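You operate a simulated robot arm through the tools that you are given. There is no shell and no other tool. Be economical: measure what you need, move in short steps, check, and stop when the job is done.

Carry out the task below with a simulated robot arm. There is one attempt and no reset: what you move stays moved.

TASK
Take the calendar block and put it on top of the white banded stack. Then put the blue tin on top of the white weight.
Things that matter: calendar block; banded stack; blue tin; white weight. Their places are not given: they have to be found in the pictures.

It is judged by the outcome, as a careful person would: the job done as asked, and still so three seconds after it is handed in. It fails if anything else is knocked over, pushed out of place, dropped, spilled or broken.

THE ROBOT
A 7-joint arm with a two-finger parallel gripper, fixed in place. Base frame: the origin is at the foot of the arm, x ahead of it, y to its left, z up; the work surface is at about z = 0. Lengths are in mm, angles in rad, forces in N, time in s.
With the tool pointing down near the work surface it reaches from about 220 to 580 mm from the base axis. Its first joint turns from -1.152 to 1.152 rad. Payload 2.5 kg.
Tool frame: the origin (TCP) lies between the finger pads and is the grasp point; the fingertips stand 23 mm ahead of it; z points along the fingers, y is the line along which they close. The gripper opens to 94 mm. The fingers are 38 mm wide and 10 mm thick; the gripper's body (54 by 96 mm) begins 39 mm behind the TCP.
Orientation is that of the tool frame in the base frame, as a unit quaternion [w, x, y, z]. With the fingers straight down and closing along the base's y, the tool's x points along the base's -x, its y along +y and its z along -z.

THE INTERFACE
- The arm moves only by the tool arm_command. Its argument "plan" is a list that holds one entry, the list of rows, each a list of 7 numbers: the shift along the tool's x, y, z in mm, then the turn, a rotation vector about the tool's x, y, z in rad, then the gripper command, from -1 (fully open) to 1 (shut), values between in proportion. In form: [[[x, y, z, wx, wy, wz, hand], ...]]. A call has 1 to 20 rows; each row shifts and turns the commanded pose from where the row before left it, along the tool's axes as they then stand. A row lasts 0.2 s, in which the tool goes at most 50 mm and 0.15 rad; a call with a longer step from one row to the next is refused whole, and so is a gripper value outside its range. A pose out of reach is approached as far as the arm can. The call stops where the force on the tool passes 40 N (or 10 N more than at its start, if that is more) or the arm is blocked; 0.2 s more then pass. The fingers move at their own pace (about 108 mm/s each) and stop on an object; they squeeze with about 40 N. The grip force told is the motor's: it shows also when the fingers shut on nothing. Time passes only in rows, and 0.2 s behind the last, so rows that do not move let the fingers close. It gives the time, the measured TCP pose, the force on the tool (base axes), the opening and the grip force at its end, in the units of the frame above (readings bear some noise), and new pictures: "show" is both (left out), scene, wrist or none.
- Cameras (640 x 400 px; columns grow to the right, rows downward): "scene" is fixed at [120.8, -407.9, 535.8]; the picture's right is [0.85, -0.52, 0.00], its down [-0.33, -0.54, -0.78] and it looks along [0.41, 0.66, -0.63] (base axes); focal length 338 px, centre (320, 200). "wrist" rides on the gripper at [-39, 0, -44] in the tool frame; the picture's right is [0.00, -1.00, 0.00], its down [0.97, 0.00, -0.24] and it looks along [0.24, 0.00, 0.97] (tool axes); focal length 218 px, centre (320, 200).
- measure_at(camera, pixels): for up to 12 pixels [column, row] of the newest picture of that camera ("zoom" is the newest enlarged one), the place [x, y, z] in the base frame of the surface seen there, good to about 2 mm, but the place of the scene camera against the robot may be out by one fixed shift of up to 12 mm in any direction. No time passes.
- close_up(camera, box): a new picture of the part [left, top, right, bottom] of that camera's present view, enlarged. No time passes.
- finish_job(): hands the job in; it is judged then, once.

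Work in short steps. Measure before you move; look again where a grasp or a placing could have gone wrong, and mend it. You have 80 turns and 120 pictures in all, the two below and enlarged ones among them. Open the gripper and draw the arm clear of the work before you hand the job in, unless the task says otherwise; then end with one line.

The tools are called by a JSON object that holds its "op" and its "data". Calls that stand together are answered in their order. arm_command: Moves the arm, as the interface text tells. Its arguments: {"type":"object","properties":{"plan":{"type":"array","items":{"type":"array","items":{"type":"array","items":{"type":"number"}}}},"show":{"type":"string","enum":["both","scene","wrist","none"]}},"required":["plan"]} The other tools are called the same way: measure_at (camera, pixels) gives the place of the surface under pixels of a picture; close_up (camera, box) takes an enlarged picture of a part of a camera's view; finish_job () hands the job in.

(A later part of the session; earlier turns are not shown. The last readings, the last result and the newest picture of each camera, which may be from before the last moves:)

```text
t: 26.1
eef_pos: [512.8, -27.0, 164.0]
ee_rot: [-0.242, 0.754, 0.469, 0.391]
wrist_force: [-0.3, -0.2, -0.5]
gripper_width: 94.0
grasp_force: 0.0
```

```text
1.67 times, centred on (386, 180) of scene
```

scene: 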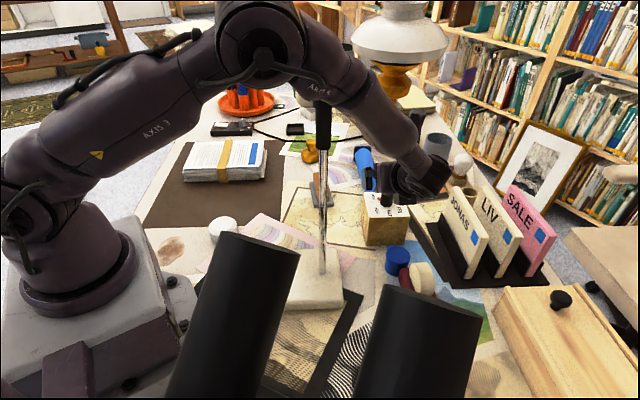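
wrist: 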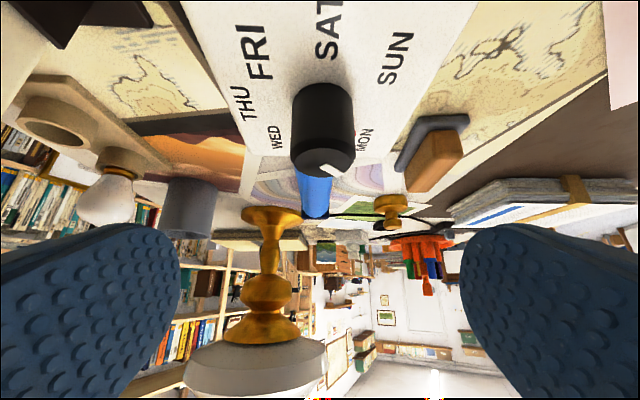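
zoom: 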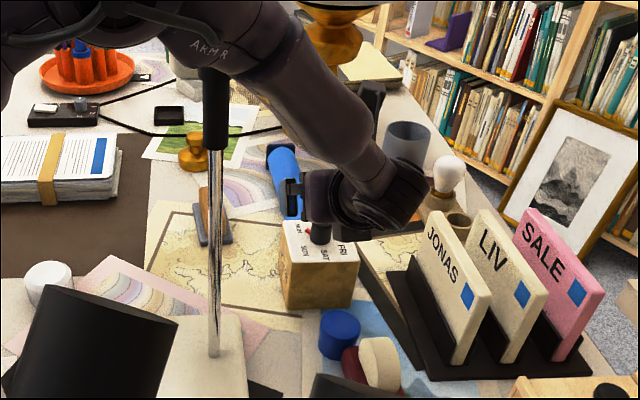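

Gap to the handle is roughly 15–20 mm and constant in descent direction. Descend 45 mm with a −2 mm lateral trim, then recheck.

{"op": "arm_command", "data": {"plan": [[[-18.4, -2, 12.9, 0, 0, 0, -1], [-18.4, 0, 12.9, 0, 0, 0, -1], [0, 0, 0, 0, 0, 0, -1]]]}}

{"op": "close_up", "data": {"camera": "scene", "box": [270, 30, 470, 280]}}

{"op": "measure_at", "data": {"camera": "scene", "pixels": [[300, 80], [325, 110], [335, 125], [345, 130], [370, 140], [390, 150], [323, 110], [350, 90]]}}

```text
t: 26.9
eef_pos: [510.0, -27.5, 118.2]
ee_rot: [-0.242, 0.755, 0.467, 0.392]
wrist_force: [-0.1, -0.7, -0.3]
gripper_width: 93.8
grasp_force: 0.0
```

scene: 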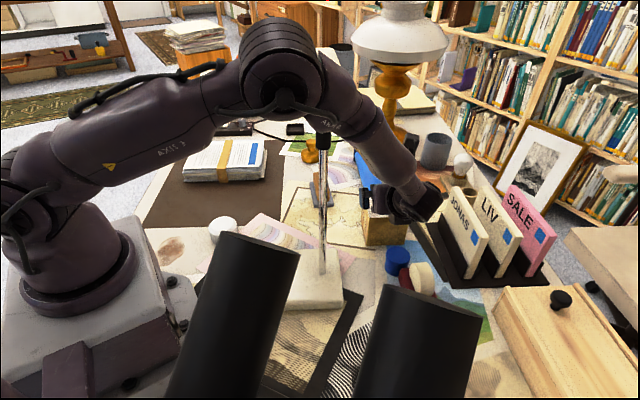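
wrist: 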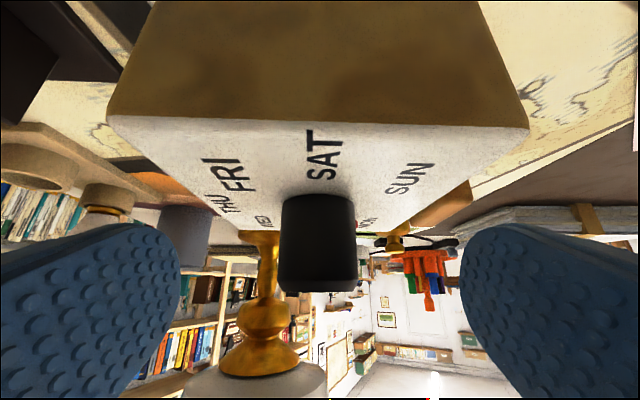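

```text
1.60 times, centred on (370, 155) of scene
```

zoom: 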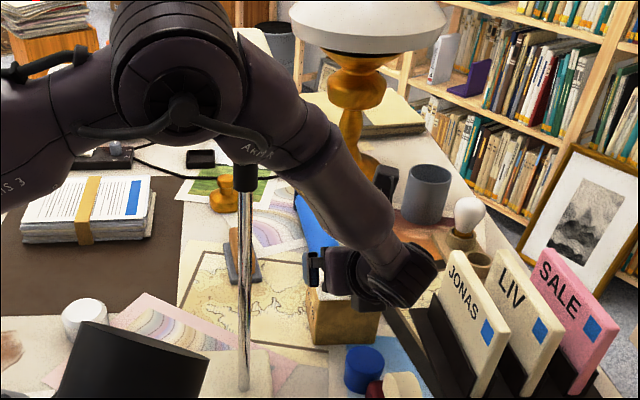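

```text
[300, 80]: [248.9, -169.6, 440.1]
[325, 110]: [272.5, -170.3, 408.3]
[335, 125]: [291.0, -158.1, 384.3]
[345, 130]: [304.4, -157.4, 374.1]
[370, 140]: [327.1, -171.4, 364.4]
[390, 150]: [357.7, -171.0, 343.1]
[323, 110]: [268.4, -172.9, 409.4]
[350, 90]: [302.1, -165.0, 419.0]
```

Block is centred (near edge columns 108–530, knob at 320) and the forearm is holding clear. Descend 44 mm to grasp height.

{"op": "arm_command", "data": {"plan": [[[-12.3, 0, 8.6, 0, 0, 0, -1], [-12.3, 0, 8.6, 0, 0, 0, -1], [-11.4, 0, 8, 0, 0, 0, -1], [0, 0, 0, 0, 0, 0, -1]]]}}

```text
t: 27.9
eef_pos: [509.7, -26.3, 74.6]
ee_rot: [-0.242, 0.754, 0.468, 0.391]
wrist_force: [-0.6, -0.3, 0.6]
gripper_width: 94.0
grasp_force: 0.1
```

scene: 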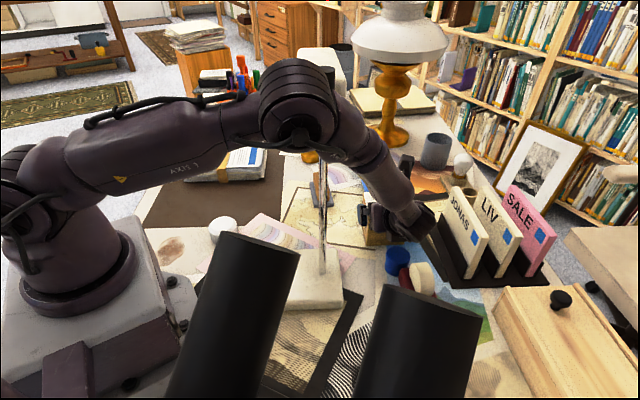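
wrist: 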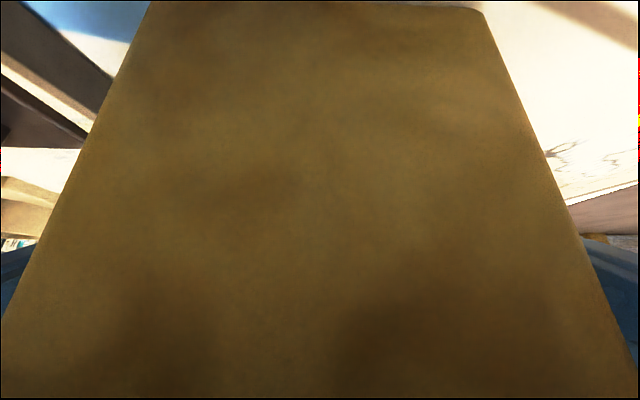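

The block lies between the fingers. Close.

{"op": "arm_command", "data": {"plan": [[[0, 0, 0, 0, 0, 0, 0.0], [0, 0, 0, 0, 0, 0, 1], [0, 0, 0, 0, 0, 0, 1], [0, 0, 0, 0, 0, 0, 1]]], "show": "wrist"}}

```text
t: 28.9
eef_pos: [511.0, -27.0, 75.2]
ee_rot: [-0.243, 0.754, 0.468, 0.392]
wrist_force: [2.4, 0.5, 2.8]
gripper_width: 84.9
grasp_force: 40.4
```

wrist: 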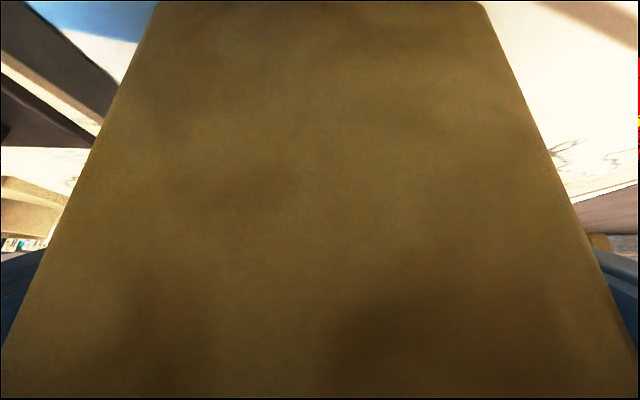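

Gripped at 84.9 mm with 40 N. Lift 60 mm and look.

{"op": "arm_command", "data": {"plan": [[[8.2, 0, -5.7, 0, 0, 0, 1], [12.3, 0, -8.6, 0, 0, 0, 1], [14.3, 0, -10, 0, 0, 0, 1], [14.3, 0, -10, 0, 0, 0, 1], [0, 0, 0, 0, 0, 0, 1]]], "show": "scene"}}

{"op": "close_up", "data": {"camera": "scene", "box": [300, 120, 492, 300]}}

```text
t: 30.1
eef_pos: [510.9, -25.3, 134.0]
ee_rot: [-0.242, 0.755, 0.468, 0.391]
wrist_force: [-0.4, 0.1, -3.5]
gripper_width: 84.8
grasp_force: 40.0
```

scene: 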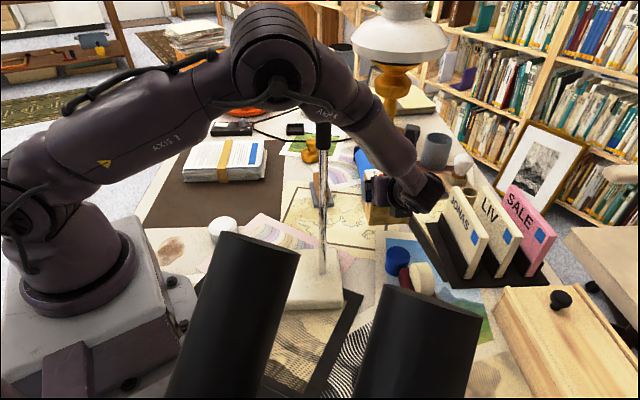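

```text
2.22 times, centred on (396, 210) of scene
```

zoom: 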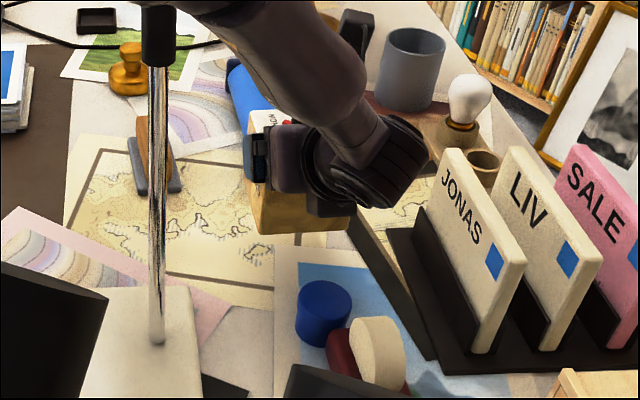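

Block is up and level, about 3.5 N. Back off to the right while lifting, then straight up above the lamp's height.

{"op": "arm_command", "data": {"plan": [[[9, 0, -30.7, 0, 0, 0, 1], [9, 0, -30.7, 0, 0, 0, 1], [9, 0, -30.7, 0, 0, 0, 1], [24.6, 0, -17.2, 0, 0, 0, 1], [24.6, 0, -17.2, 0, 0, 0, 1], [24.6, 0, -17.2, 0, 0, 0, 1], [24.6, 0, -17.2, 0, 0, 0, 1], [24.6, 0, -17.2, 0, 0, 0, 1], [24.6, 0, -17.2, 0, 0, 0, 1], [24.6, 0, -17.2, 0, 0, 0, 1], [24.6, 0, -17.2, 0, 0, 0, 1], [24.6, 0, -17.2, 0, 0, 0, 1], [24.6, 0, -17.2, 0, 0, 0, 1], [0, 0, 0, 0, 0, 0, 1]]]}}

```text
t: 33.1
eef_pos: [483.8, -78.5, 510.0]
ee_rot: [-0.242, 0.755, 0.468, 0.391]
wrist_force: [0.0, -0.2, -4.4]
gripper_width: 84.9
grasp_force: 39.9
```

scene: 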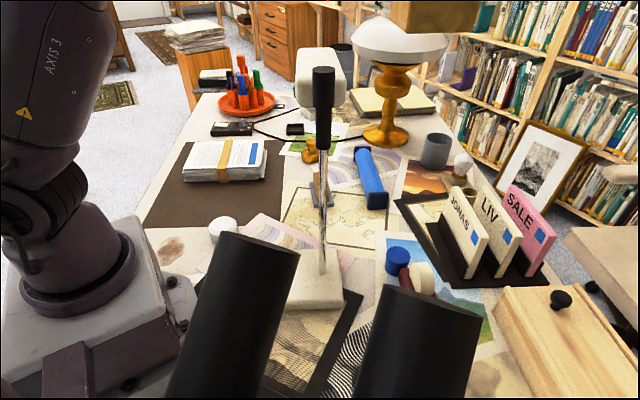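
wrist: 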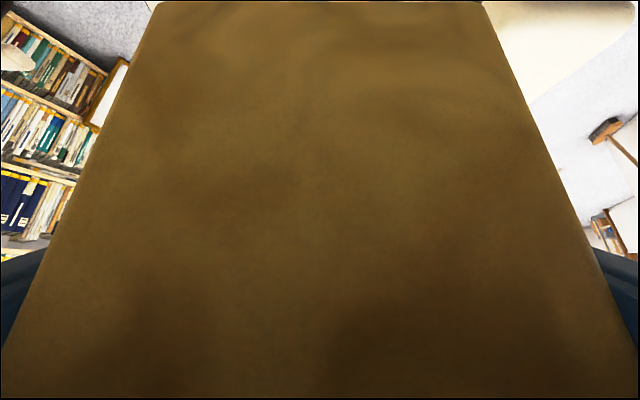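

Crossing over the lamp toward the stack at z≈530.

{"op": "arm_command", "data": {"plan": [[[16.4, 0, -11.5, 0, 0, 0, 1], [7.3, -14.7, 10.4, 0, 0, 0, 1], [14.7, -29.4, 20.9, 0, 0, 0, 1], [14.7, -29.4, 20.9, 0, 0, 0, 1], [14.7, -29.4, 20.9, 0, 0, 0, 1], [14.7, -29.4, 20.9, 0, 0, 0, 1], [14.7, -29.4, 20.9, 0, 0, 0, 1], [14.7, -29.4, 20.9, 0, 0, 0, 1], [14.7, -29.4, 20.9, 0, 0, 0, 1], [14.7, -29.4, 20.9, 0, 0, 0, 1], [14.7, -29.4, 20.9, 0, 0, 0, 1], [14.7, -29.4, 20.9, 0, 0, 0, 1], [14.7, -29.4, 20.9, 0, 0, 0, 1], [7.3, -14.7, 10.4, 0, 0, 0, 1], [0, 0, 0, 0, 0, 0, 1]]]}}

{"op": "measure_at", "data": {"camera": "scene", "pixels": [[194, 141], [266, 141], [264, 158], [184, 161], [266, 178], [184, 180], [225, 141], [218, 170], [225, 155], [265, 150]]}}

{"op": "close_up", "data": {"camera": "scene", "box": [140, 110, 300, 210]}}

```text
t: 36.3
eef_pos: [305.5, 354.1, 530.7]
ee_rot: [-0.242, 0.755, 0.467, 0.392]
wrist_force: [-0.1, -0.2, -2.7]
gripper_width: 85.0
grasp_force: 40.1
```

scene: 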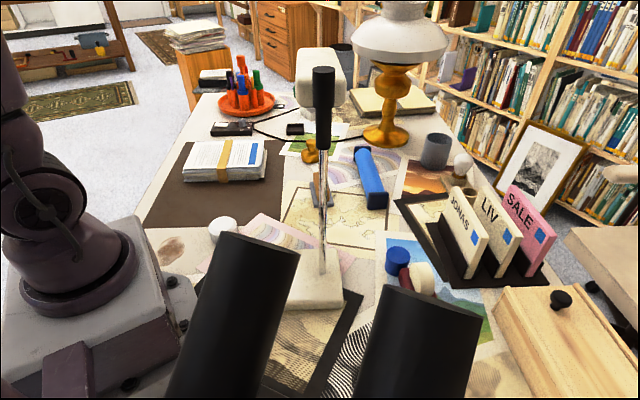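
wrist: 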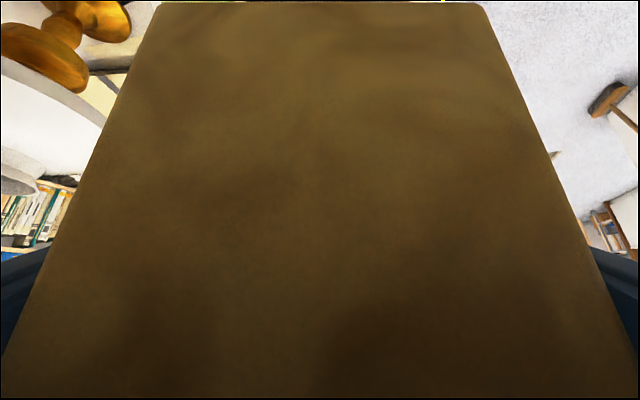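

```text
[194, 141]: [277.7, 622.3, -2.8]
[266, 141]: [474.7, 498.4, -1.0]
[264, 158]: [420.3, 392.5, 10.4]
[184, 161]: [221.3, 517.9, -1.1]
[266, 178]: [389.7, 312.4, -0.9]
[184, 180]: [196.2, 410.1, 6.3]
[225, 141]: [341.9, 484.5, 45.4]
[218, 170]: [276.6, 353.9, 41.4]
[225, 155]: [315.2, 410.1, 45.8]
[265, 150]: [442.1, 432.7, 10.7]
```

```text
4.00 times, centred on (220, 160) of scene
```

zoom: 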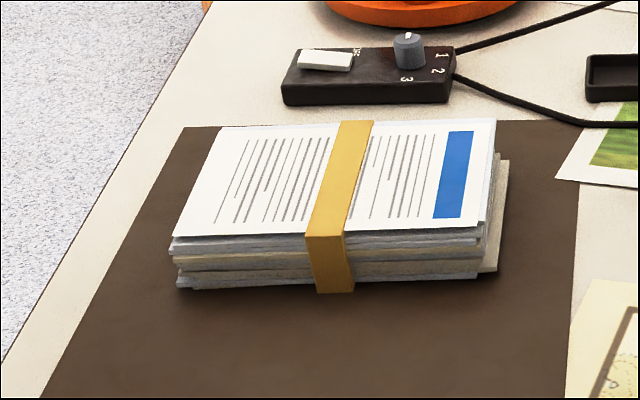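

{"op": "measure_at", "data": {"camera": "zoom", "pixels": [[180, 232], [225, 132], [488, 125], [478, 225], [332, 180], [355, 125], [322, 232], [270, 180], [400, 180]]}}

```text
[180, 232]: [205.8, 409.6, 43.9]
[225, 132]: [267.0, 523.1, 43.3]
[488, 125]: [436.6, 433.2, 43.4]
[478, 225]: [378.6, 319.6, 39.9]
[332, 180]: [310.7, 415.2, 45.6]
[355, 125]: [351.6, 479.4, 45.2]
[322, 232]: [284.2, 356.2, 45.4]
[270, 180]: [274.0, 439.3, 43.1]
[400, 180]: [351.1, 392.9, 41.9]
```

Stack top is about 129×195 mm, centre ≈(318,430) in robot frame, top z≈46, edges parallel to the block. Move over it and descend to 40 mm above.

{"op": "arm_command", "data": {"plan": [[[16.4, -10.9, 23.5, 0, 0, 0, 1], [16.4, -10.9, 23.5, 0, 0, 0, 1], [-26, 0, 18.2, 0, 0, 0, 1], [-26, 0, 18.2, 0, 0, 0, 1], [-26, 0, 18.2, 0, 0, 0, 1], [-26, 0, 18.2, 0, 0, 0, 1], [-26, 0, 18.2, 0, 0, 0, 1], [-26, 0, 18.2, 0, 0, 0, 1], [-26, 0, 18.2, 0, 0, 0, 1], [-26, 0, 18.2, 0, 0, 0, 1], [-26, 0, 18.2, 0, 0, 0, 1], [-26, 0, 18.2, 0, 0, 0, 1], [-24, 0, 16.8, 0, 0, 0, 1], [0, 0, 0, 0, 0, 0, 1]]]}}

{"op": "close_up", "data": {"camera": "scene", "box": [140, 60, 332, 210]}}

```text
t: 39.3
eef_pos: [311.0, 412.8, 181.9]
ee_rot: [-0.242, 0.754, 0.468, 0.392]
wrist_force: [0.0, 0.1, -4.3]
gripper_width: 84.6
grasp_force: 40.0
```

scene: 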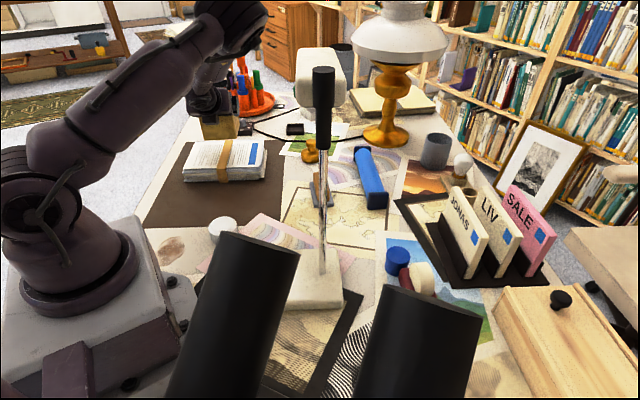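
wrist: 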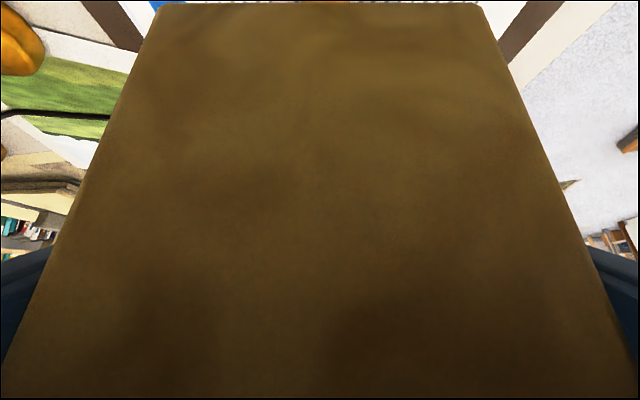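

```text
2.67 times, centred on (236, 135) of scene
```

zoom: 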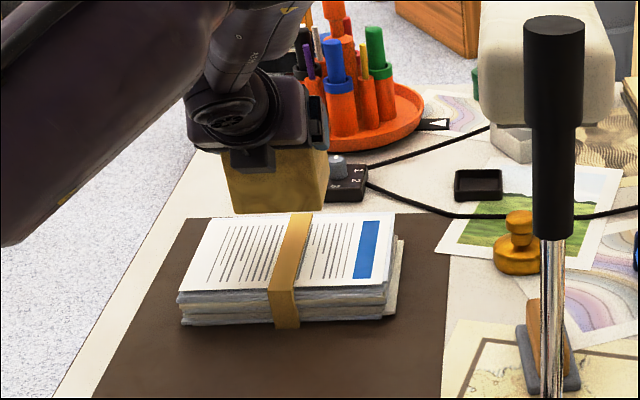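

Compare block and stack in the same (scene) frame.

{"op": "measure_at", "data": {"camera": "zoom", "pixels": [[236, 205], [298, 208], [268, 205], [265, 185], [322, 180], [318, 200], [310, 195]]}}

```text
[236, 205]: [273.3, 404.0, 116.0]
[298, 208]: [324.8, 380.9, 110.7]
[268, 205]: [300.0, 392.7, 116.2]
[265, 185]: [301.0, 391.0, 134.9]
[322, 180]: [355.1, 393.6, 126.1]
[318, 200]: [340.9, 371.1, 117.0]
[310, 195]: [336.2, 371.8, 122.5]
```

Block centre ≈(322,428) vs stack centre (322,421): well placed. Lower 50 mm, then slowly to touch.

{"op": "arm_command", "data": {"plan": [[[-16.4, 0, 11.5, 0, 0, 0, 1], [-12.3, 0, 8.6, 0, 0, 0, 1], [-8.2, 0, 5.7, 0, 0, 0, 1], [-4.1, 0, 2.9, 0, 0, 0, 1], [-2.5, 0, 1.7, 0, 0, 0, 1], [-2.5, 0, 1.7, 0, 0, 0, 1], [0, 0, 0, 0, 0, 0, 1]]], "show": "scene"}}

{"op": "close_up", "data": {"camera": "scene", "box": [140, 90, 300, 200]}}

```text
t: 40.9
eef_pos: [311.3, 412.3, 127.0]
ee_rot: [-0.242, 0.754, 0.467, 0.392]
wrist_force: [-0.3, -0.3, -3.4]
gripper_width: 84.9
grasp_force: 39.7
```

scene: 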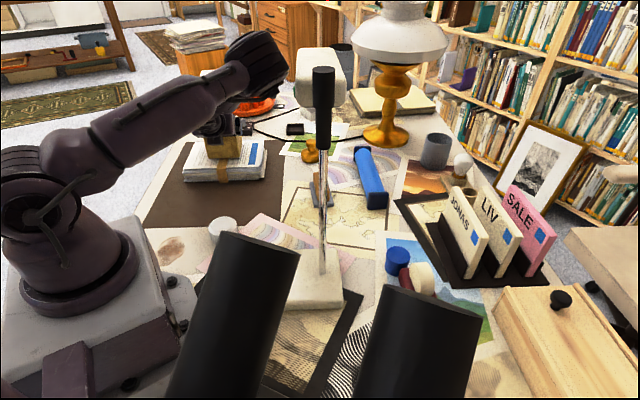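

```text
3.64 times, centred on (220, 145) of scene
```

zoom: 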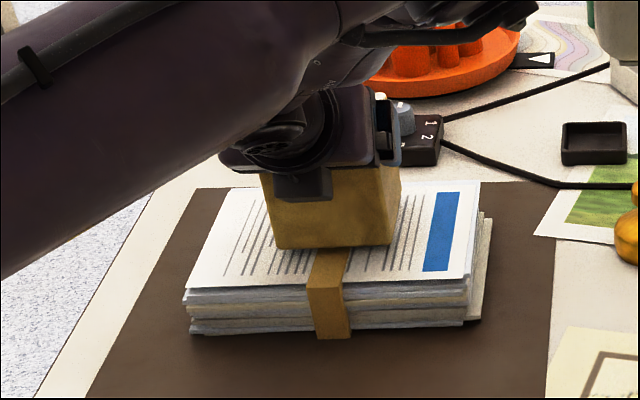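

Nearly down. Small steps until the weight comes off.

{"op": "arm_command", "data": {"plan": [[[-1.6, 0, 1.15, 0, 0, 0, 1], [-1.6, 0, 1.15, 0, 0, 0, 1], [0, 0, 0, 0, 0, 0, 1]]], "show": "none"}}

```text
t: 41.7
eef_pos: [310.1, 414.0, 123.2]
ee_rot: [-0.243, 0.753, 0.469, 0.393]
wrist_force: [0.4, -0.1, -3.5]
gripper_width: 84.7
grasp_force: 40.4
```

{"op": "arm_command", "data": {"plan": [[[-1.2, 0, 0.9, 0, 0, 0, 1], [-1.2, 0, 0.9, 0, 0, 0, 1], [0, 0, 0, 0, 0, 0, 1]]], "show": "none"}}

```text
t: 42.5
eef_pos: [309.1, 414.9, 119.9]
ee_rot: [-0.243, 0.752, 0.471, 0.392]
wrist_force: [0.7, -0.1, -3.7]
gripper_width: 85.0
grasp_force: 40.4
```

{"op": "arm_command", "data": {"plan": [[[-1.2, 0, 0.9, 0, 0, 0, 1], [0, 0, 0, 0, 0, 0, 1]]]}}

{"op": "close_up", "data": {"camera": "scene", "box": [140, 90, 300, 200]}}

```text
t: 43.1
eef_pos: [318.8, 407.8, 120.2]
ee_rot: [-0.238, 0.757, 0.461, 0.396]
wrist_force: [-2.8, 4.5, 7.8]
gripper_width: 84.9
grasp_force: 40.0
```

scene: 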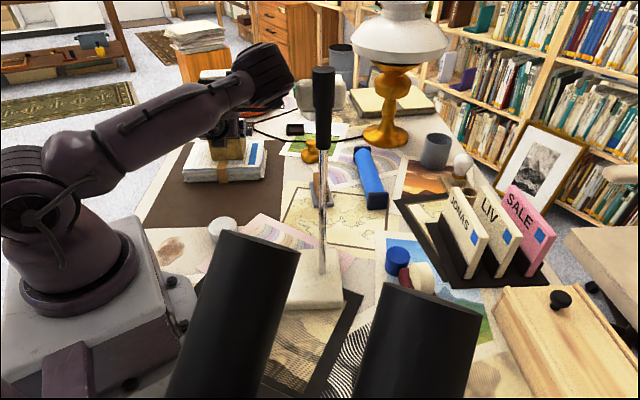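
wrist: 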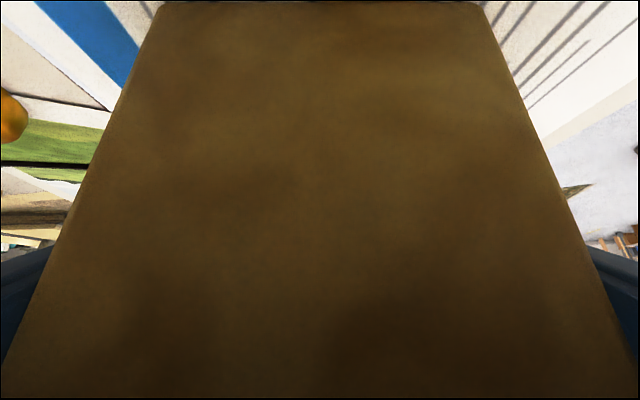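

```text
3.64 times, centred on (220, 145) of scene
```

zoom: 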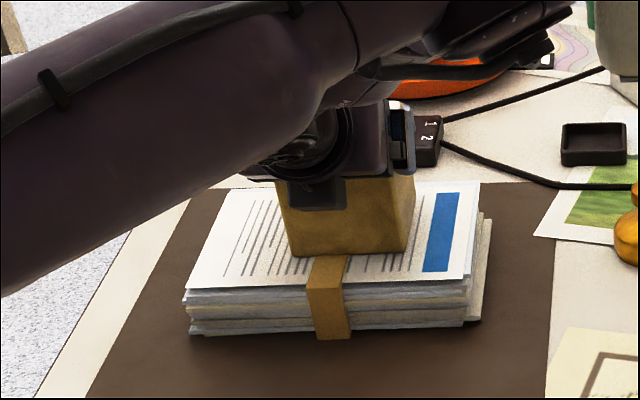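

The TCP shifted about 9 mm and the lamp head looks changed near (330,90); the elbow at (265,75) may be touching it. Measure both before doing anything.

{"op": "measure_at", "data": {"camera": "scene", "pixels": [[265, 60], [280, 75], [290, 90], [270, 100], [310, 85], [340, 85], [325, 78], [340, 105], [305, 100], [323, 70], [200, 110], [312, 290]]}}

{"op": "close_up", "data": {"camera": "scene", "box": [200, 20, 392, 140]}}

```text
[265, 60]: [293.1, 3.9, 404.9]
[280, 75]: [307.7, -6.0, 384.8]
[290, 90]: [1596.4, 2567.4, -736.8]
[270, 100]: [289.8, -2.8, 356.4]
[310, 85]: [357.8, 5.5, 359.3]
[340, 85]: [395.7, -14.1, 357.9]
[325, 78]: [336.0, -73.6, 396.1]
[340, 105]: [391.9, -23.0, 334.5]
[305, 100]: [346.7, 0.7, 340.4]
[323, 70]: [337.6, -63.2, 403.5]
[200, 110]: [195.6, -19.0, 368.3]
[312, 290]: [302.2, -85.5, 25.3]
```

```text
3.33 times, centred on (296, 80) of scene
```

zoom: 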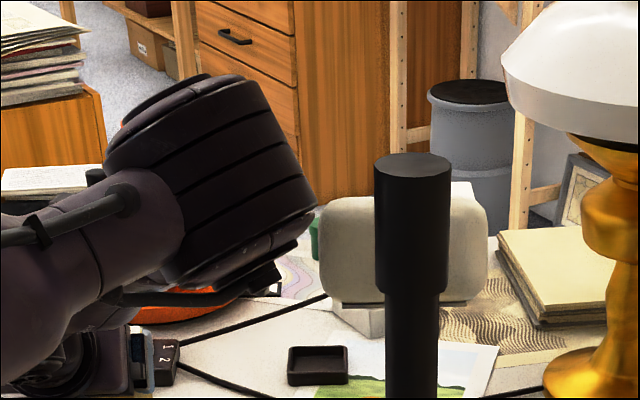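

The elbow has pressed against the lamp head and pitched it. The block is on the stack, so I'll release it first, then raise the arm away.

{"op": "arm_command", "data": {"plan": [[[0, 0, 0, 0, 0, 0, 0.75], [0, 0, 0, 0, 0, 0, -1], [0, 0, 0, 0, 0, 0, -1]]]}}

{"op": "close_up", "data": {"camera": "scene", "box": [140, 90, 300, 200]}}

```text
t: 43.9
eef_pos: [323.3, 404.1, 120.6]
ee_rot: [-0.233, 0.759, 0.459, 0.398]
wrist_force: [0.0, -0.1, -0.5]
gripper_width: 94.2
grasp_force: 0.1
```

scene: 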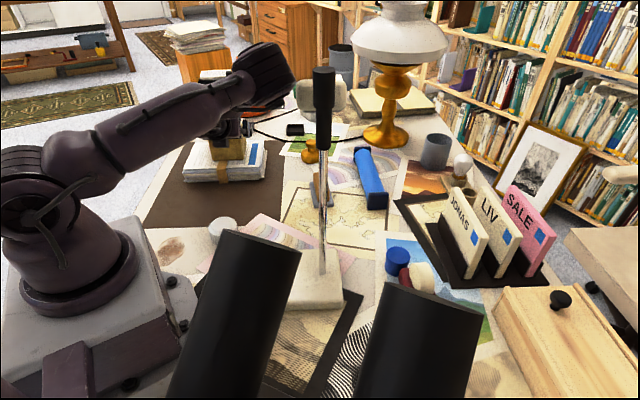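
wrist: 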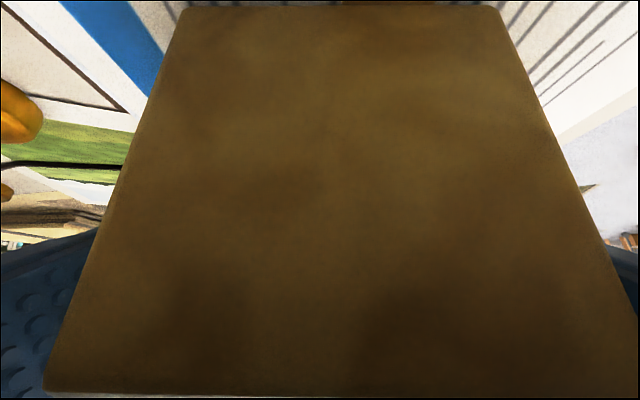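

```text
3.64 times, centred on (220, 145) of scene
```

zoom: 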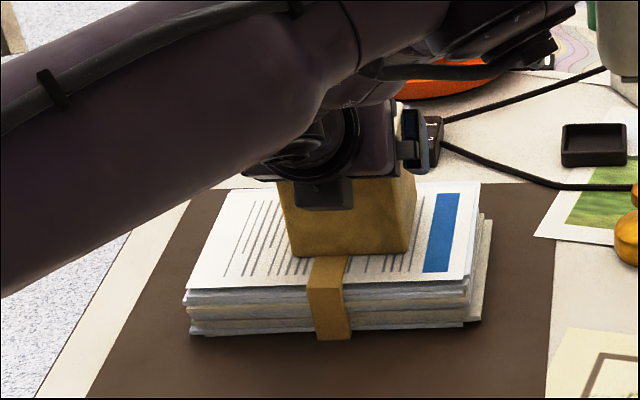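

Block sits upright on the stack. The commanded pose lags ~14 mm from the measured, so I rise in small steps while shifting the command sideways to keep the fingers centred on the block.

{"op": "arm_command", "data": {"plan": [[[5.7, 4.5, -4, 0, 0, 0, -1], [6.6, 4.5, -4.6, 0, 0, 0, -1], [0, 0, 0, 0, 0, 0, -1]]]}}

{"op": "close_up", "data": {"camera": "scene", "box": [140, 40, 360, 200]}}

```text
t: 44.7
eef_pos: [331.5, 397.5, 131.6]
ee_rot: [-0.236, 0.763, 0.455, 0.394]
wrist_force: [-1.4, 1.0, -0.8]
gripper_width: 93.9
grasp_force: 0.1
```

scene: 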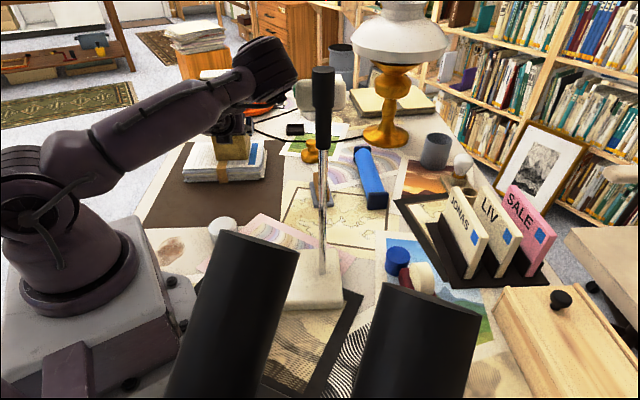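
wrist: 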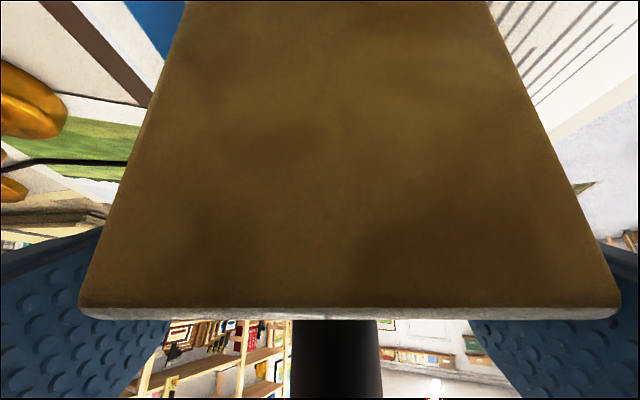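

```text
2.50 times, centred on (250, 120) of scene
```

zoom: 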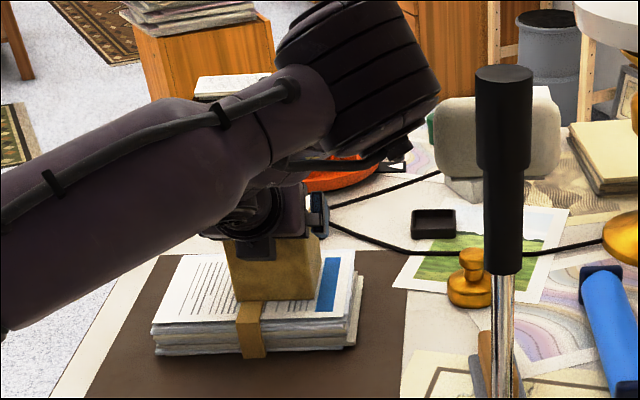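

The −y finger is dragging the block slightly; shift back −y a bit while rising.

{"op": "arm_command", "data": {"plan": [[[3.3, -4, -2.3, 0, 0, 0, -1], [4.9, -2, -3.4, 0, 0, 0, -1], [4.9, 0, -3.4, 0, 0, 0, -1], [0, 0, 0, 0, 0, 0, -1]]]}}

```text
t: 45.7
eef_pos: [312.4, 411.7, 150.3]
ee_rot: [-0.243, 0.754, 0.468, 0.392]
wrist_force: [-1.8, 1.1, 2.0]
gripper_width: 93.9
grasp_force: 0.1
```

scene: 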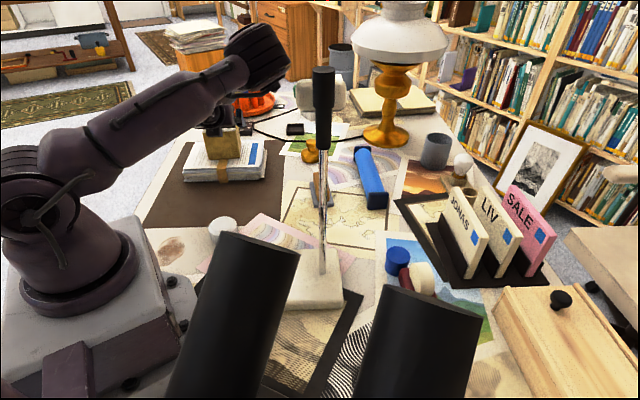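
wrist: 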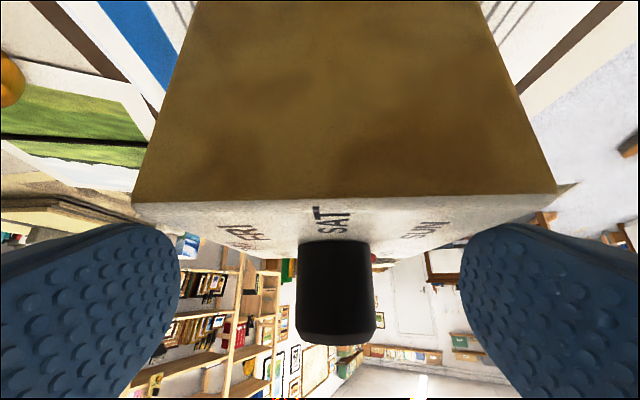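

Freed. Nudge −3 mm to centre and rise clear.

{"op": "arm_command", "data": {"plan": [[[4.1, -3, -2.9, 0, 0, 0, -1], [8.2, -1, -5.7, 0, 0, 0, -1], [16.4, 0, -11.5, 0, 0, 0, -1], [24.6, 0, -17.2, 0, 0, 0, -1], [24.6, 0, -17.2, 0, 0, 0, -1], [0, 0, 0, 0, 0, 0, -1]]]}}

{"op": "close_up", "data": {"camera": "scene", "box": [140, 40, 380, 200]}}

```text
t: 47.1
eef_pos: [310.6, 413.4, 243.2]
ee_rot: [-0.242, 0.754, 0.468, 0.392]
wrist_force: [-0.7, -0.1, 0.3]
gripper_width: 93.8
grasp_force: 0.0
```

scene: 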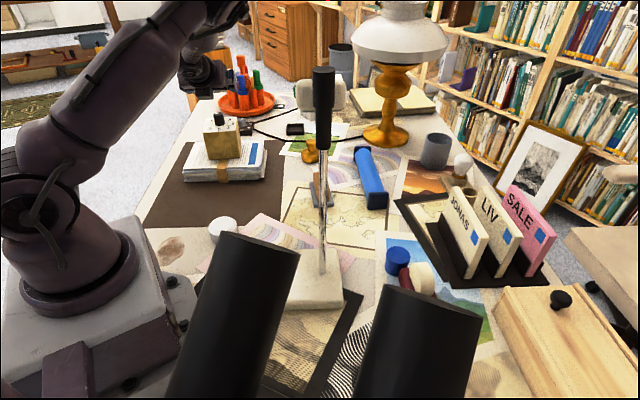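
wrist: 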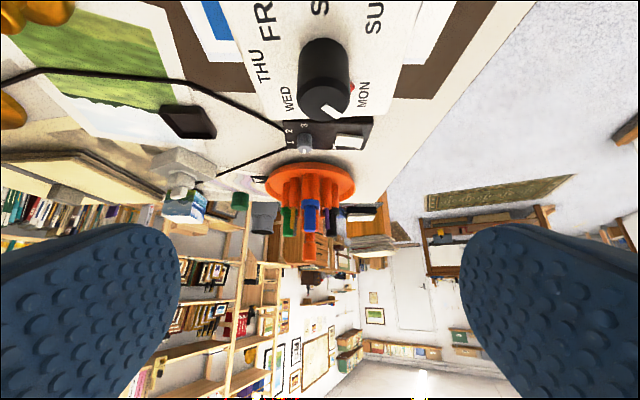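

```text
2.50 times, centred on (260, 120) of scene
```

zoom: 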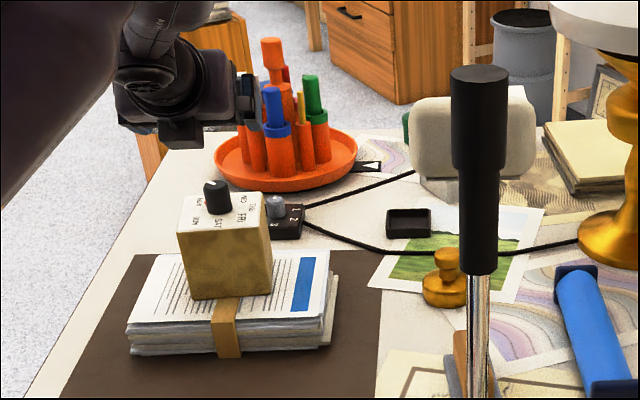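

Block is neatly on the stack. Now see how the lamp head stands.

{"op": "close_up", "data": {"camera": "scene", "box": [280, 50, 376, 130]}}

{"op": "measure_at", "data": {"camera": "zoom", "pixels": [[190, 180], [180, 230], [200, 290], [400, 180], [420, 230], [400, 290], [180, 195], [240, 340], [200, 375], [410, 160], [440, 180], [210, 165]]}}

```text
5.00 times, centred on (328, 90) of scene
```

zoom: 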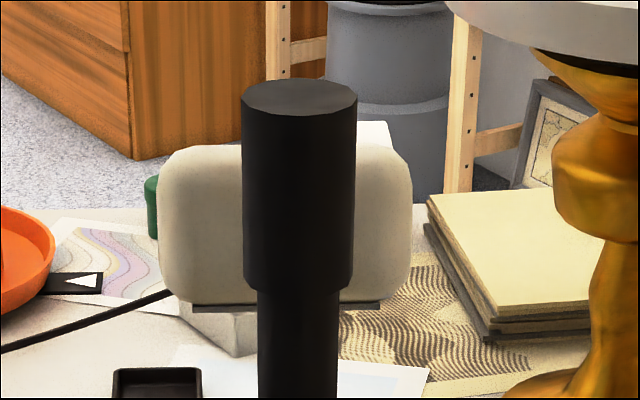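

```text
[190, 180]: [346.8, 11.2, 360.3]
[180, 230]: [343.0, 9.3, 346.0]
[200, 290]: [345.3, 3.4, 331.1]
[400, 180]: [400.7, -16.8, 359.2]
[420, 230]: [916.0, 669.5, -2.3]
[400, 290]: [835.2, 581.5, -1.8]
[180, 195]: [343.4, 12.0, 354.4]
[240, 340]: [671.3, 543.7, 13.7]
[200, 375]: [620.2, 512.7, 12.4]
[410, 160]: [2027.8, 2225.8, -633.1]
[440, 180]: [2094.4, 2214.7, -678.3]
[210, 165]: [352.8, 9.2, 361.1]
```

The head's rear has drooped about 20°. I'll try to lift it back from below with closed fingers. First move back and turn the tool to face +x for a view.

{"op": "arm_command", "data": {"plan": [[[-3, 8.2, -34.6, 0, 0, 0, 1], [-3, 8.2, -34.6, 0, 0, 0, 1], [-3, 8.2, -34.6, 0, 0, 0, 1], [-3, 8.2, -34.6, 0, 0, 0, 1], [-3, 8.2, -34.6, 0, 0, 0, 1], [0, 0, 0, -0.1134, 0, 0.0795, 1], [0, 0, 0, -0.1134, 0, 0.0795, 1], [0, 0, 0, -0.1134, 0, 0.0795, 1], [0, 0, 0, -0.1134, 0, 0.0795, 1], [0, 0, 0, -0.1134, 0, 0.0795, 1], [0, 0, 0, -0.1134, 0, 0.0795, 1], [0, 0, 0, -0.1134, 0, 0.0795, 1], [0, 0, 0, -0.1134, 0, 0.0795, 1], [0, 0, 0, 0, 0, 0, 1]]]}}

```text
t: 50.1
eef_pos: [280.1, 260.6, 332.8]
ee_rot: [0.002, 0.887, -0.001, 0.461]
wrist_force: [0.5, -0.1, 0.1]
gripper_width: 0.2
grasp_force: 40.3
```

scene: 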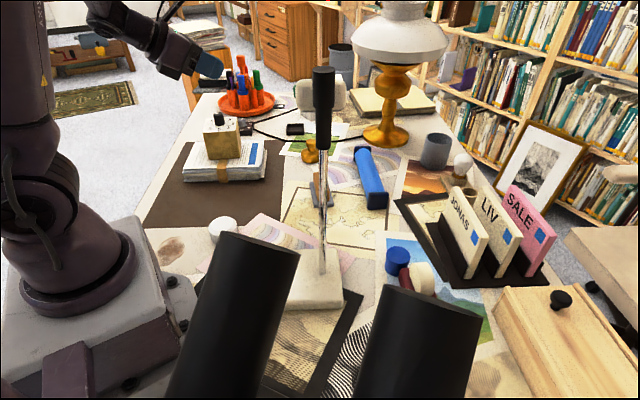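
wrist: 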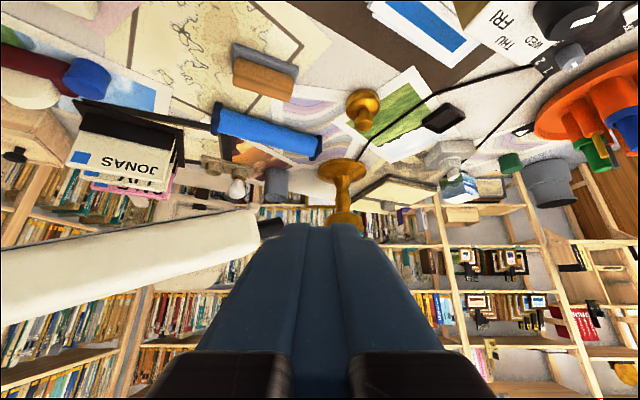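

The wrist view shows the head at left (0–260, 210–320). Measure it.

{"op": "measure_at", "data": {"camera": "wrist", "pixels": [[20, 300], [100, 275], [180, 250], [245, 225], [250, 245], [200, 265], [100, 300], [20, 320], [180, 230], [60, 270], [268, 228], [245, 215]]}}

```text
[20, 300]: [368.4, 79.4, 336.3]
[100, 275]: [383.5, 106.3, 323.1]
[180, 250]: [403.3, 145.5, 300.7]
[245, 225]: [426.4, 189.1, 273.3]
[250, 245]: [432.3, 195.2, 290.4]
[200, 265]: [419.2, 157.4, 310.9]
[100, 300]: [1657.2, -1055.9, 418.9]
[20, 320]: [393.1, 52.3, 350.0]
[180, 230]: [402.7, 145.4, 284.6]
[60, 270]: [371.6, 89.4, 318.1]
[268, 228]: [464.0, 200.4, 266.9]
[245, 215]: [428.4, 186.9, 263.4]
```

Head droops about 27° (rear bottom at (428,190,262)); its front is unchanged, and it must originally have been about level with top z≈370. I level the tool, lower it, and slide closed fingers beneath the head from the left.

{"op": "arm_command", "data": {"plan": [[[0, 0, 0, 0, 0.122, 0, 1], [0, 0, 0, 0, 0.122, 0, 1], [0, 0, 0, 0, 0.122, 0, 1], [0, 0, 0, 0, 0.122, 0, 1], [0, 0, 0, 0, 0.122, 0, 1], [-28, 0, 0, 0, 0, 0, 1], [-28, 0, 0, 0, 0, 0, 1], [-28, 0, 0, 0, 0, 0, 1], [0, 33, 0, 0, 0, 0, 1], [0, 33, 0, 0, 0, 0, 1], [0, 33, 0, 0, 0, 0, 1], [0, 34, 0, 0, 0, 0, 1], [0, 0, 0, 0, 0, 0, 1]]]}}

```text
t: 52.9
eef_pos: [304.7, 159.9, 232.9]
ee_rot: [0.001, 0.708, 0.0, 0.707]
wrist_force: [-0.5, 0.1, 0.4]
gripper_width: 0.0
grasp_force: 39.8
out of reach, approached as far as the arm can: row 11, 12
```

scene: 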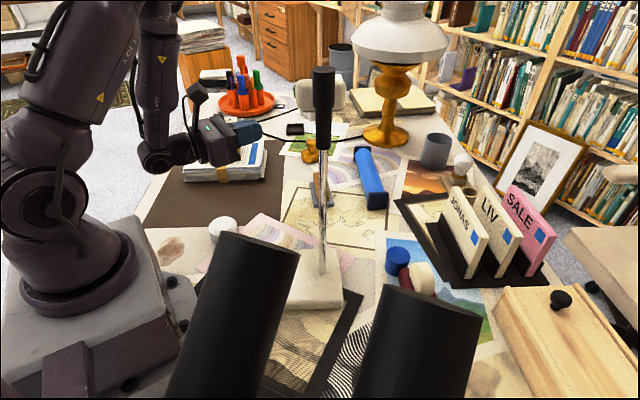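
wrist: 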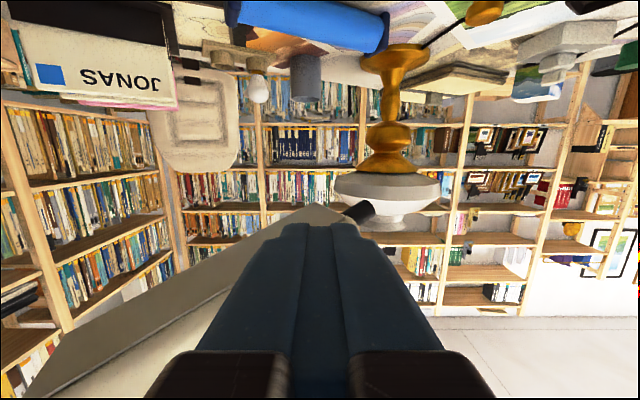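

Reach was tight so close in; going forward under the head will free it. Forward 165 mm.

{"op": "arm_command", "data": {"plan": [[[0, 0, 33, 0, 0, 0, 1], [0, 0, 33, 0, 0, 0, 1], [0, 0, 33, 0, 0, 0, 1], [0, 0, 33, 0, 0, 0, 1], [0, 0, 0, 0, 0, 0, 1]]], "show": "wrist"}}

```text
t: 54.1
eef_pos: [436.2, 160.9, 231.8]
ee_rot: [0.001, 0.708, 0.0, 0.707]
wrist_force: [-0.6, -0.3, 0.0]
gripper_width: 0.2
grasp_force: 40.1
```

wrist: 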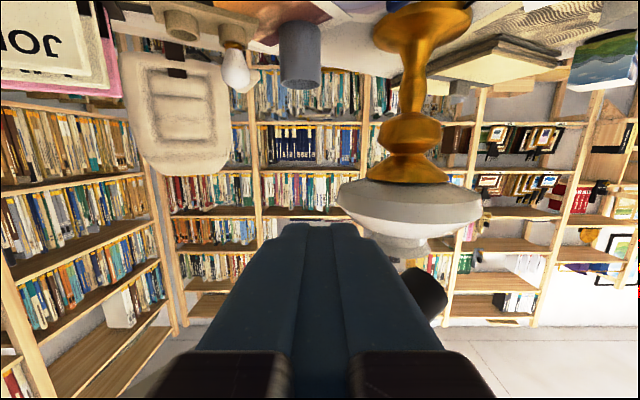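

Fingers are beneath the rear of the head. Lift slowly, 66 mm first, and look.

{"op": "arm_command", "data": {"plan": [[[8, 0, 0, 0, 0, 0, 1], [8, 0, 0, 0, 0, 0, 1], [8, 0, 0, 0, 0, 0, 1], [8, 0, 0, 0, 0, 0, 1], [8, 0, 0, 0, 0, 0, 1], [8, 0, 0, 0, 0, 0, 1], [8, 0, 0, 0, 0, 0, 1], [10, 0, 0, 0, 0, 0, 1], [0, 0, 0, 0, 0, 0, 1]]], "show": "scene"}}

```text
t: 56.1
eef_pos: [436.5, 161.6, 298.2]
ee_rot: [0.0, 0.708, 0.002, 0.707]
wrist_force: [0.1, 1.9, -3.2]
gripper_width: 0.0
grasp_force: 40.0
```

scene: 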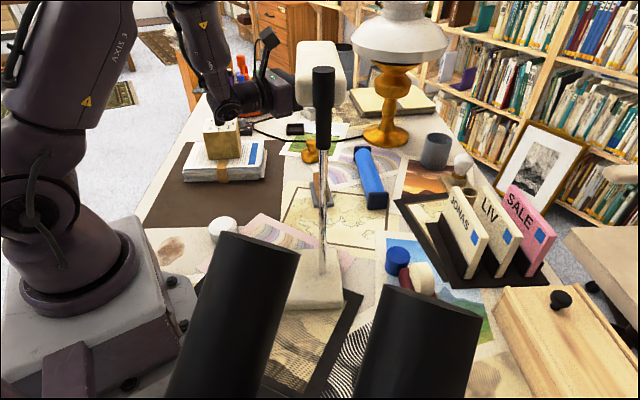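

The head rises easily; its top rear is now at about row 41. Measure its slope.

{"op": "measure_at", "data": {"camera": "scene", "pixels": [[305, 70], [338, 70], [320, 60], [310, 50], [330, 45], [310, 44], [305, 62], [340, 60]]}}

{"op": "close_up", "data": {"camera": "scene", "box": [280, 20, 376, 100]}}

```text
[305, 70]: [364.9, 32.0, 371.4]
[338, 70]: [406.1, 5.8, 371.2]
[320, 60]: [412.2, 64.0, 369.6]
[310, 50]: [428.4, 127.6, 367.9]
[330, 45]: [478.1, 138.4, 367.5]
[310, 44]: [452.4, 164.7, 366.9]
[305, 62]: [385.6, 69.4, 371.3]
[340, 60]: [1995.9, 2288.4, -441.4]
```

```text
5.00 times, centred on (328, 60) of scene
```

zoom: 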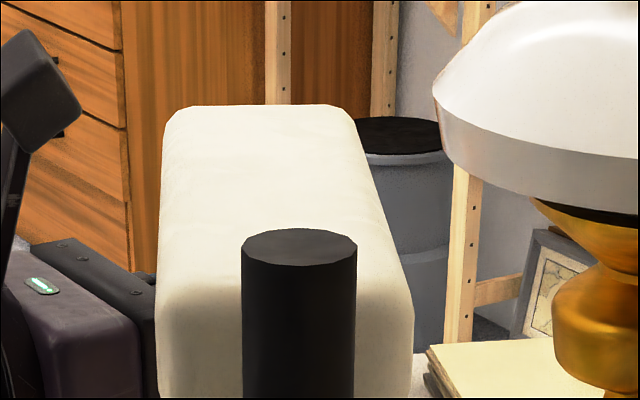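

Slope is now only ~1.5°. Raise 5 mm more to level, then lower the fingers away and see that it stays.

{"op": "arm_command", "data": {"plan": [[[3, 0, 0, 0, 0, 0, 1], [2.5, 0, 0, 0, 0, 0, 1], [0, 0, 0, 0, 0, 0, 1], [-10, 0, 0, 0, 0, 0, 1], [-20, 0, 0, 0, 0, 0, 1], [-20, 0, 0, 0, 0, 0, 1], [0, 0, 0, 0, 0, 0, 1]]], "show": "scene"}}

{"op": "measure_at", "data": {"camera": "scene", "pixels": [[305, 70], [338, 70], [320, 60], [310, 50], [330, 45], [310, 44], [310, 40], [340, 60]]}}

```text
t: 57.7
eef_pos: [436.4, 161.1, 253.9]
ee_rot: [0.0, 0.707, 0.001, 0.707]
wrist_force: [0.4, 0.0, -0.1]
gripper_width: 0.0
grasp_force: 40.2
```

scene: 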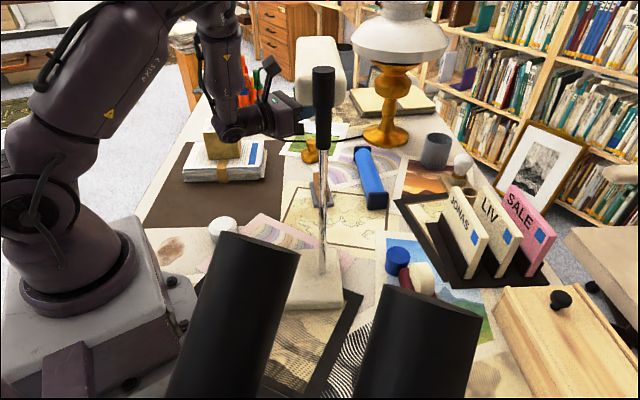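

```text
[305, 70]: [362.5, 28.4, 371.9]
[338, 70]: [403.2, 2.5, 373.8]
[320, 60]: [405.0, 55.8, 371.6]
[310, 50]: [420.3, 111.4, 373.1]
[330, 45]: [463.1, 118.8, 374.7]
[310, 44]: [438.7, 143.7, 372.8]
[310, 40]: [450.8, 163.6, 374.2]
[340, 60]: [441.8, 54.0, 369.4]
```

The head is level again with its top at row 37, as at the start. Now withdraw, rise, and turn the tool for the right-hand side.

{"op": "arm_command", "data": {"plan": [[[0, 0, -35, 0, 0, 0, 1], [0, 0, -35, 0, 0, 0, 1], [0, 0, -35, 0, 0, 0, 1], [40, 0, 0, 0, 0, 0, 1], [40, 0, 0, 0, 0, 0, 1], [40, 0, 0, 0, 0, 0, 1], [40, 0, 0, 0, 0, 0, 1], [40, 0, 0, 0, 0, 0, 1], [40, 0, 0, 0, 0, 0, 1], [0, 0, 0, 0, 0, 0, 1]]], "show": "none"}}

{"op": "arm_command", "data": {"plan": [[[0, 0, 0, 0.1385, 0, 0, -1], [0, 0, 0, 0.1385, 0, 0, -1], [0, 0, 0, 0.1385, 0, 0, -1], [0, 0, 0, 0.1385, 0, 0, -1], [0, 0, 0, 0.1385, 0, 0, -1], [0, 0, 0, 0.1385, 0, 0, -1], [0, 0, 0, 0.1385, 0, 0, -1], [0, 0, 0, 0.1385, 0, 0, -1], [0, 0, 0, 0, -0.1428, 0, -1], [0, 0, 0, 0, -0.1428, 0, -1], [0, 0, 0, 0, -0.1428, 0, -1], [0, 0, 0, 0, -0.1428, 0, -1], [0, 0, 0, 0, -0.1428, 0, -1], [0, 0, 0, 0, -0.1428, 0, -1], [0, 0, 0, 0, -0.1428, 0, -1], [0, 0, 0, 0, -0.1428, 0, -1], [0, 0, 0, 0, -0.1428, 0, -1], [0, 0, 0, 0, -0.1428, 0, -1], [0, 0, 0, 0, -0.1428, 0, -1], [0, 0, 0, 0, 0, 0, -1]]], "show": "scene"}}

```text
t: 59.9
eef_pos: [331.4, 161.3, 493.2]
ee_rot: [0.0, 0.708, 0.002, 0.706]
wrist_force: [-0.3, 0.3, -0.4]
gripper_width: 0.2
grasp_force: 40.0
```

```text
t: 64.1
eef_pos: [254.5, 179.2, 509.8]
ee_rot: [0.003, 0.92, 0.393, -0.002]
wrist_force: [-0.4, -0.2, -0.1]
gripper_width: 94.0
grasp_force: 0.0
out of reach, approached as far as the arm can: row 5, 6, 7, 8
```

scene: 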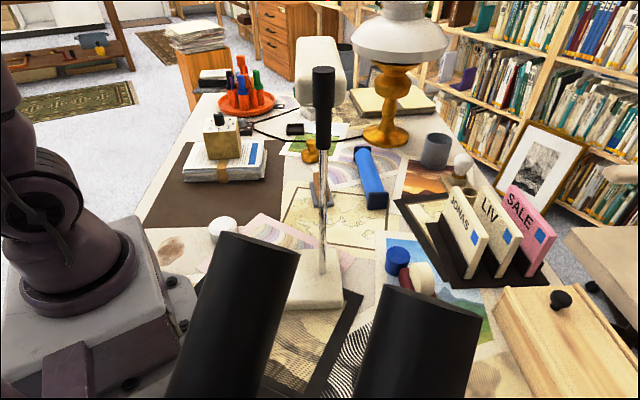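

Pose drifted a bit where reach was short; correct the yaw and cross over to the right-hand side at z≈510.

{"op": "arm_command", "data": {"plan": [[[0, 0, 0, 0, 0, -0.1, -1], [0, 0, 0, 0, 0, -0.1, -1], [0, 0, 0, 0, 0, -0.102, -1], [-23.8, 29.6, 0, 0, 0, 0, -1], [-23.8, 29.6, 0, 0, 0, 0, -1], [-23.8, 29.6, 0, 0, 0, 0, -1], [-23.8, 29.6, 0, 0, 0, 0, -1], [-23.8, 29.6, 0, 0, 0, 0, -1], [-23.8, 29.6, 0, 0, 0, 0, -1], [-23.8, 29.6, 0, 0, 0, 0, -1], [-23.8, 29.6, 0, 0, 0, 0, -1], [-23.8, 29.6, 0, 0, 0, 0, -1], [-23.8, 29.6, 0, 0, 0, 0, -1], [-23.8, 29.6, 0, 0, 0, 0, -1], [0, 0, 0, 0, 0, 0, -1]]], "show": "wrist"}}

```text
t: 67.3
eef_pos: [429.4, -197.9, 509.2]
ee_rot: [0.003, 0.85, 0.527, -0.001]
wrist_force: [0.2, 0.7, 0.6]
gripper_width: 93.8
grasp_force: 0.0
```

wrist: 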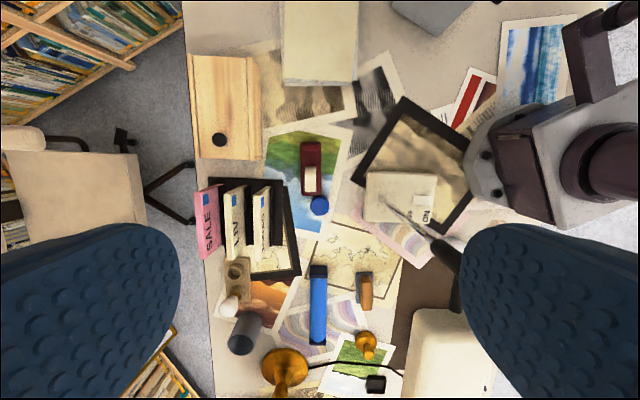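

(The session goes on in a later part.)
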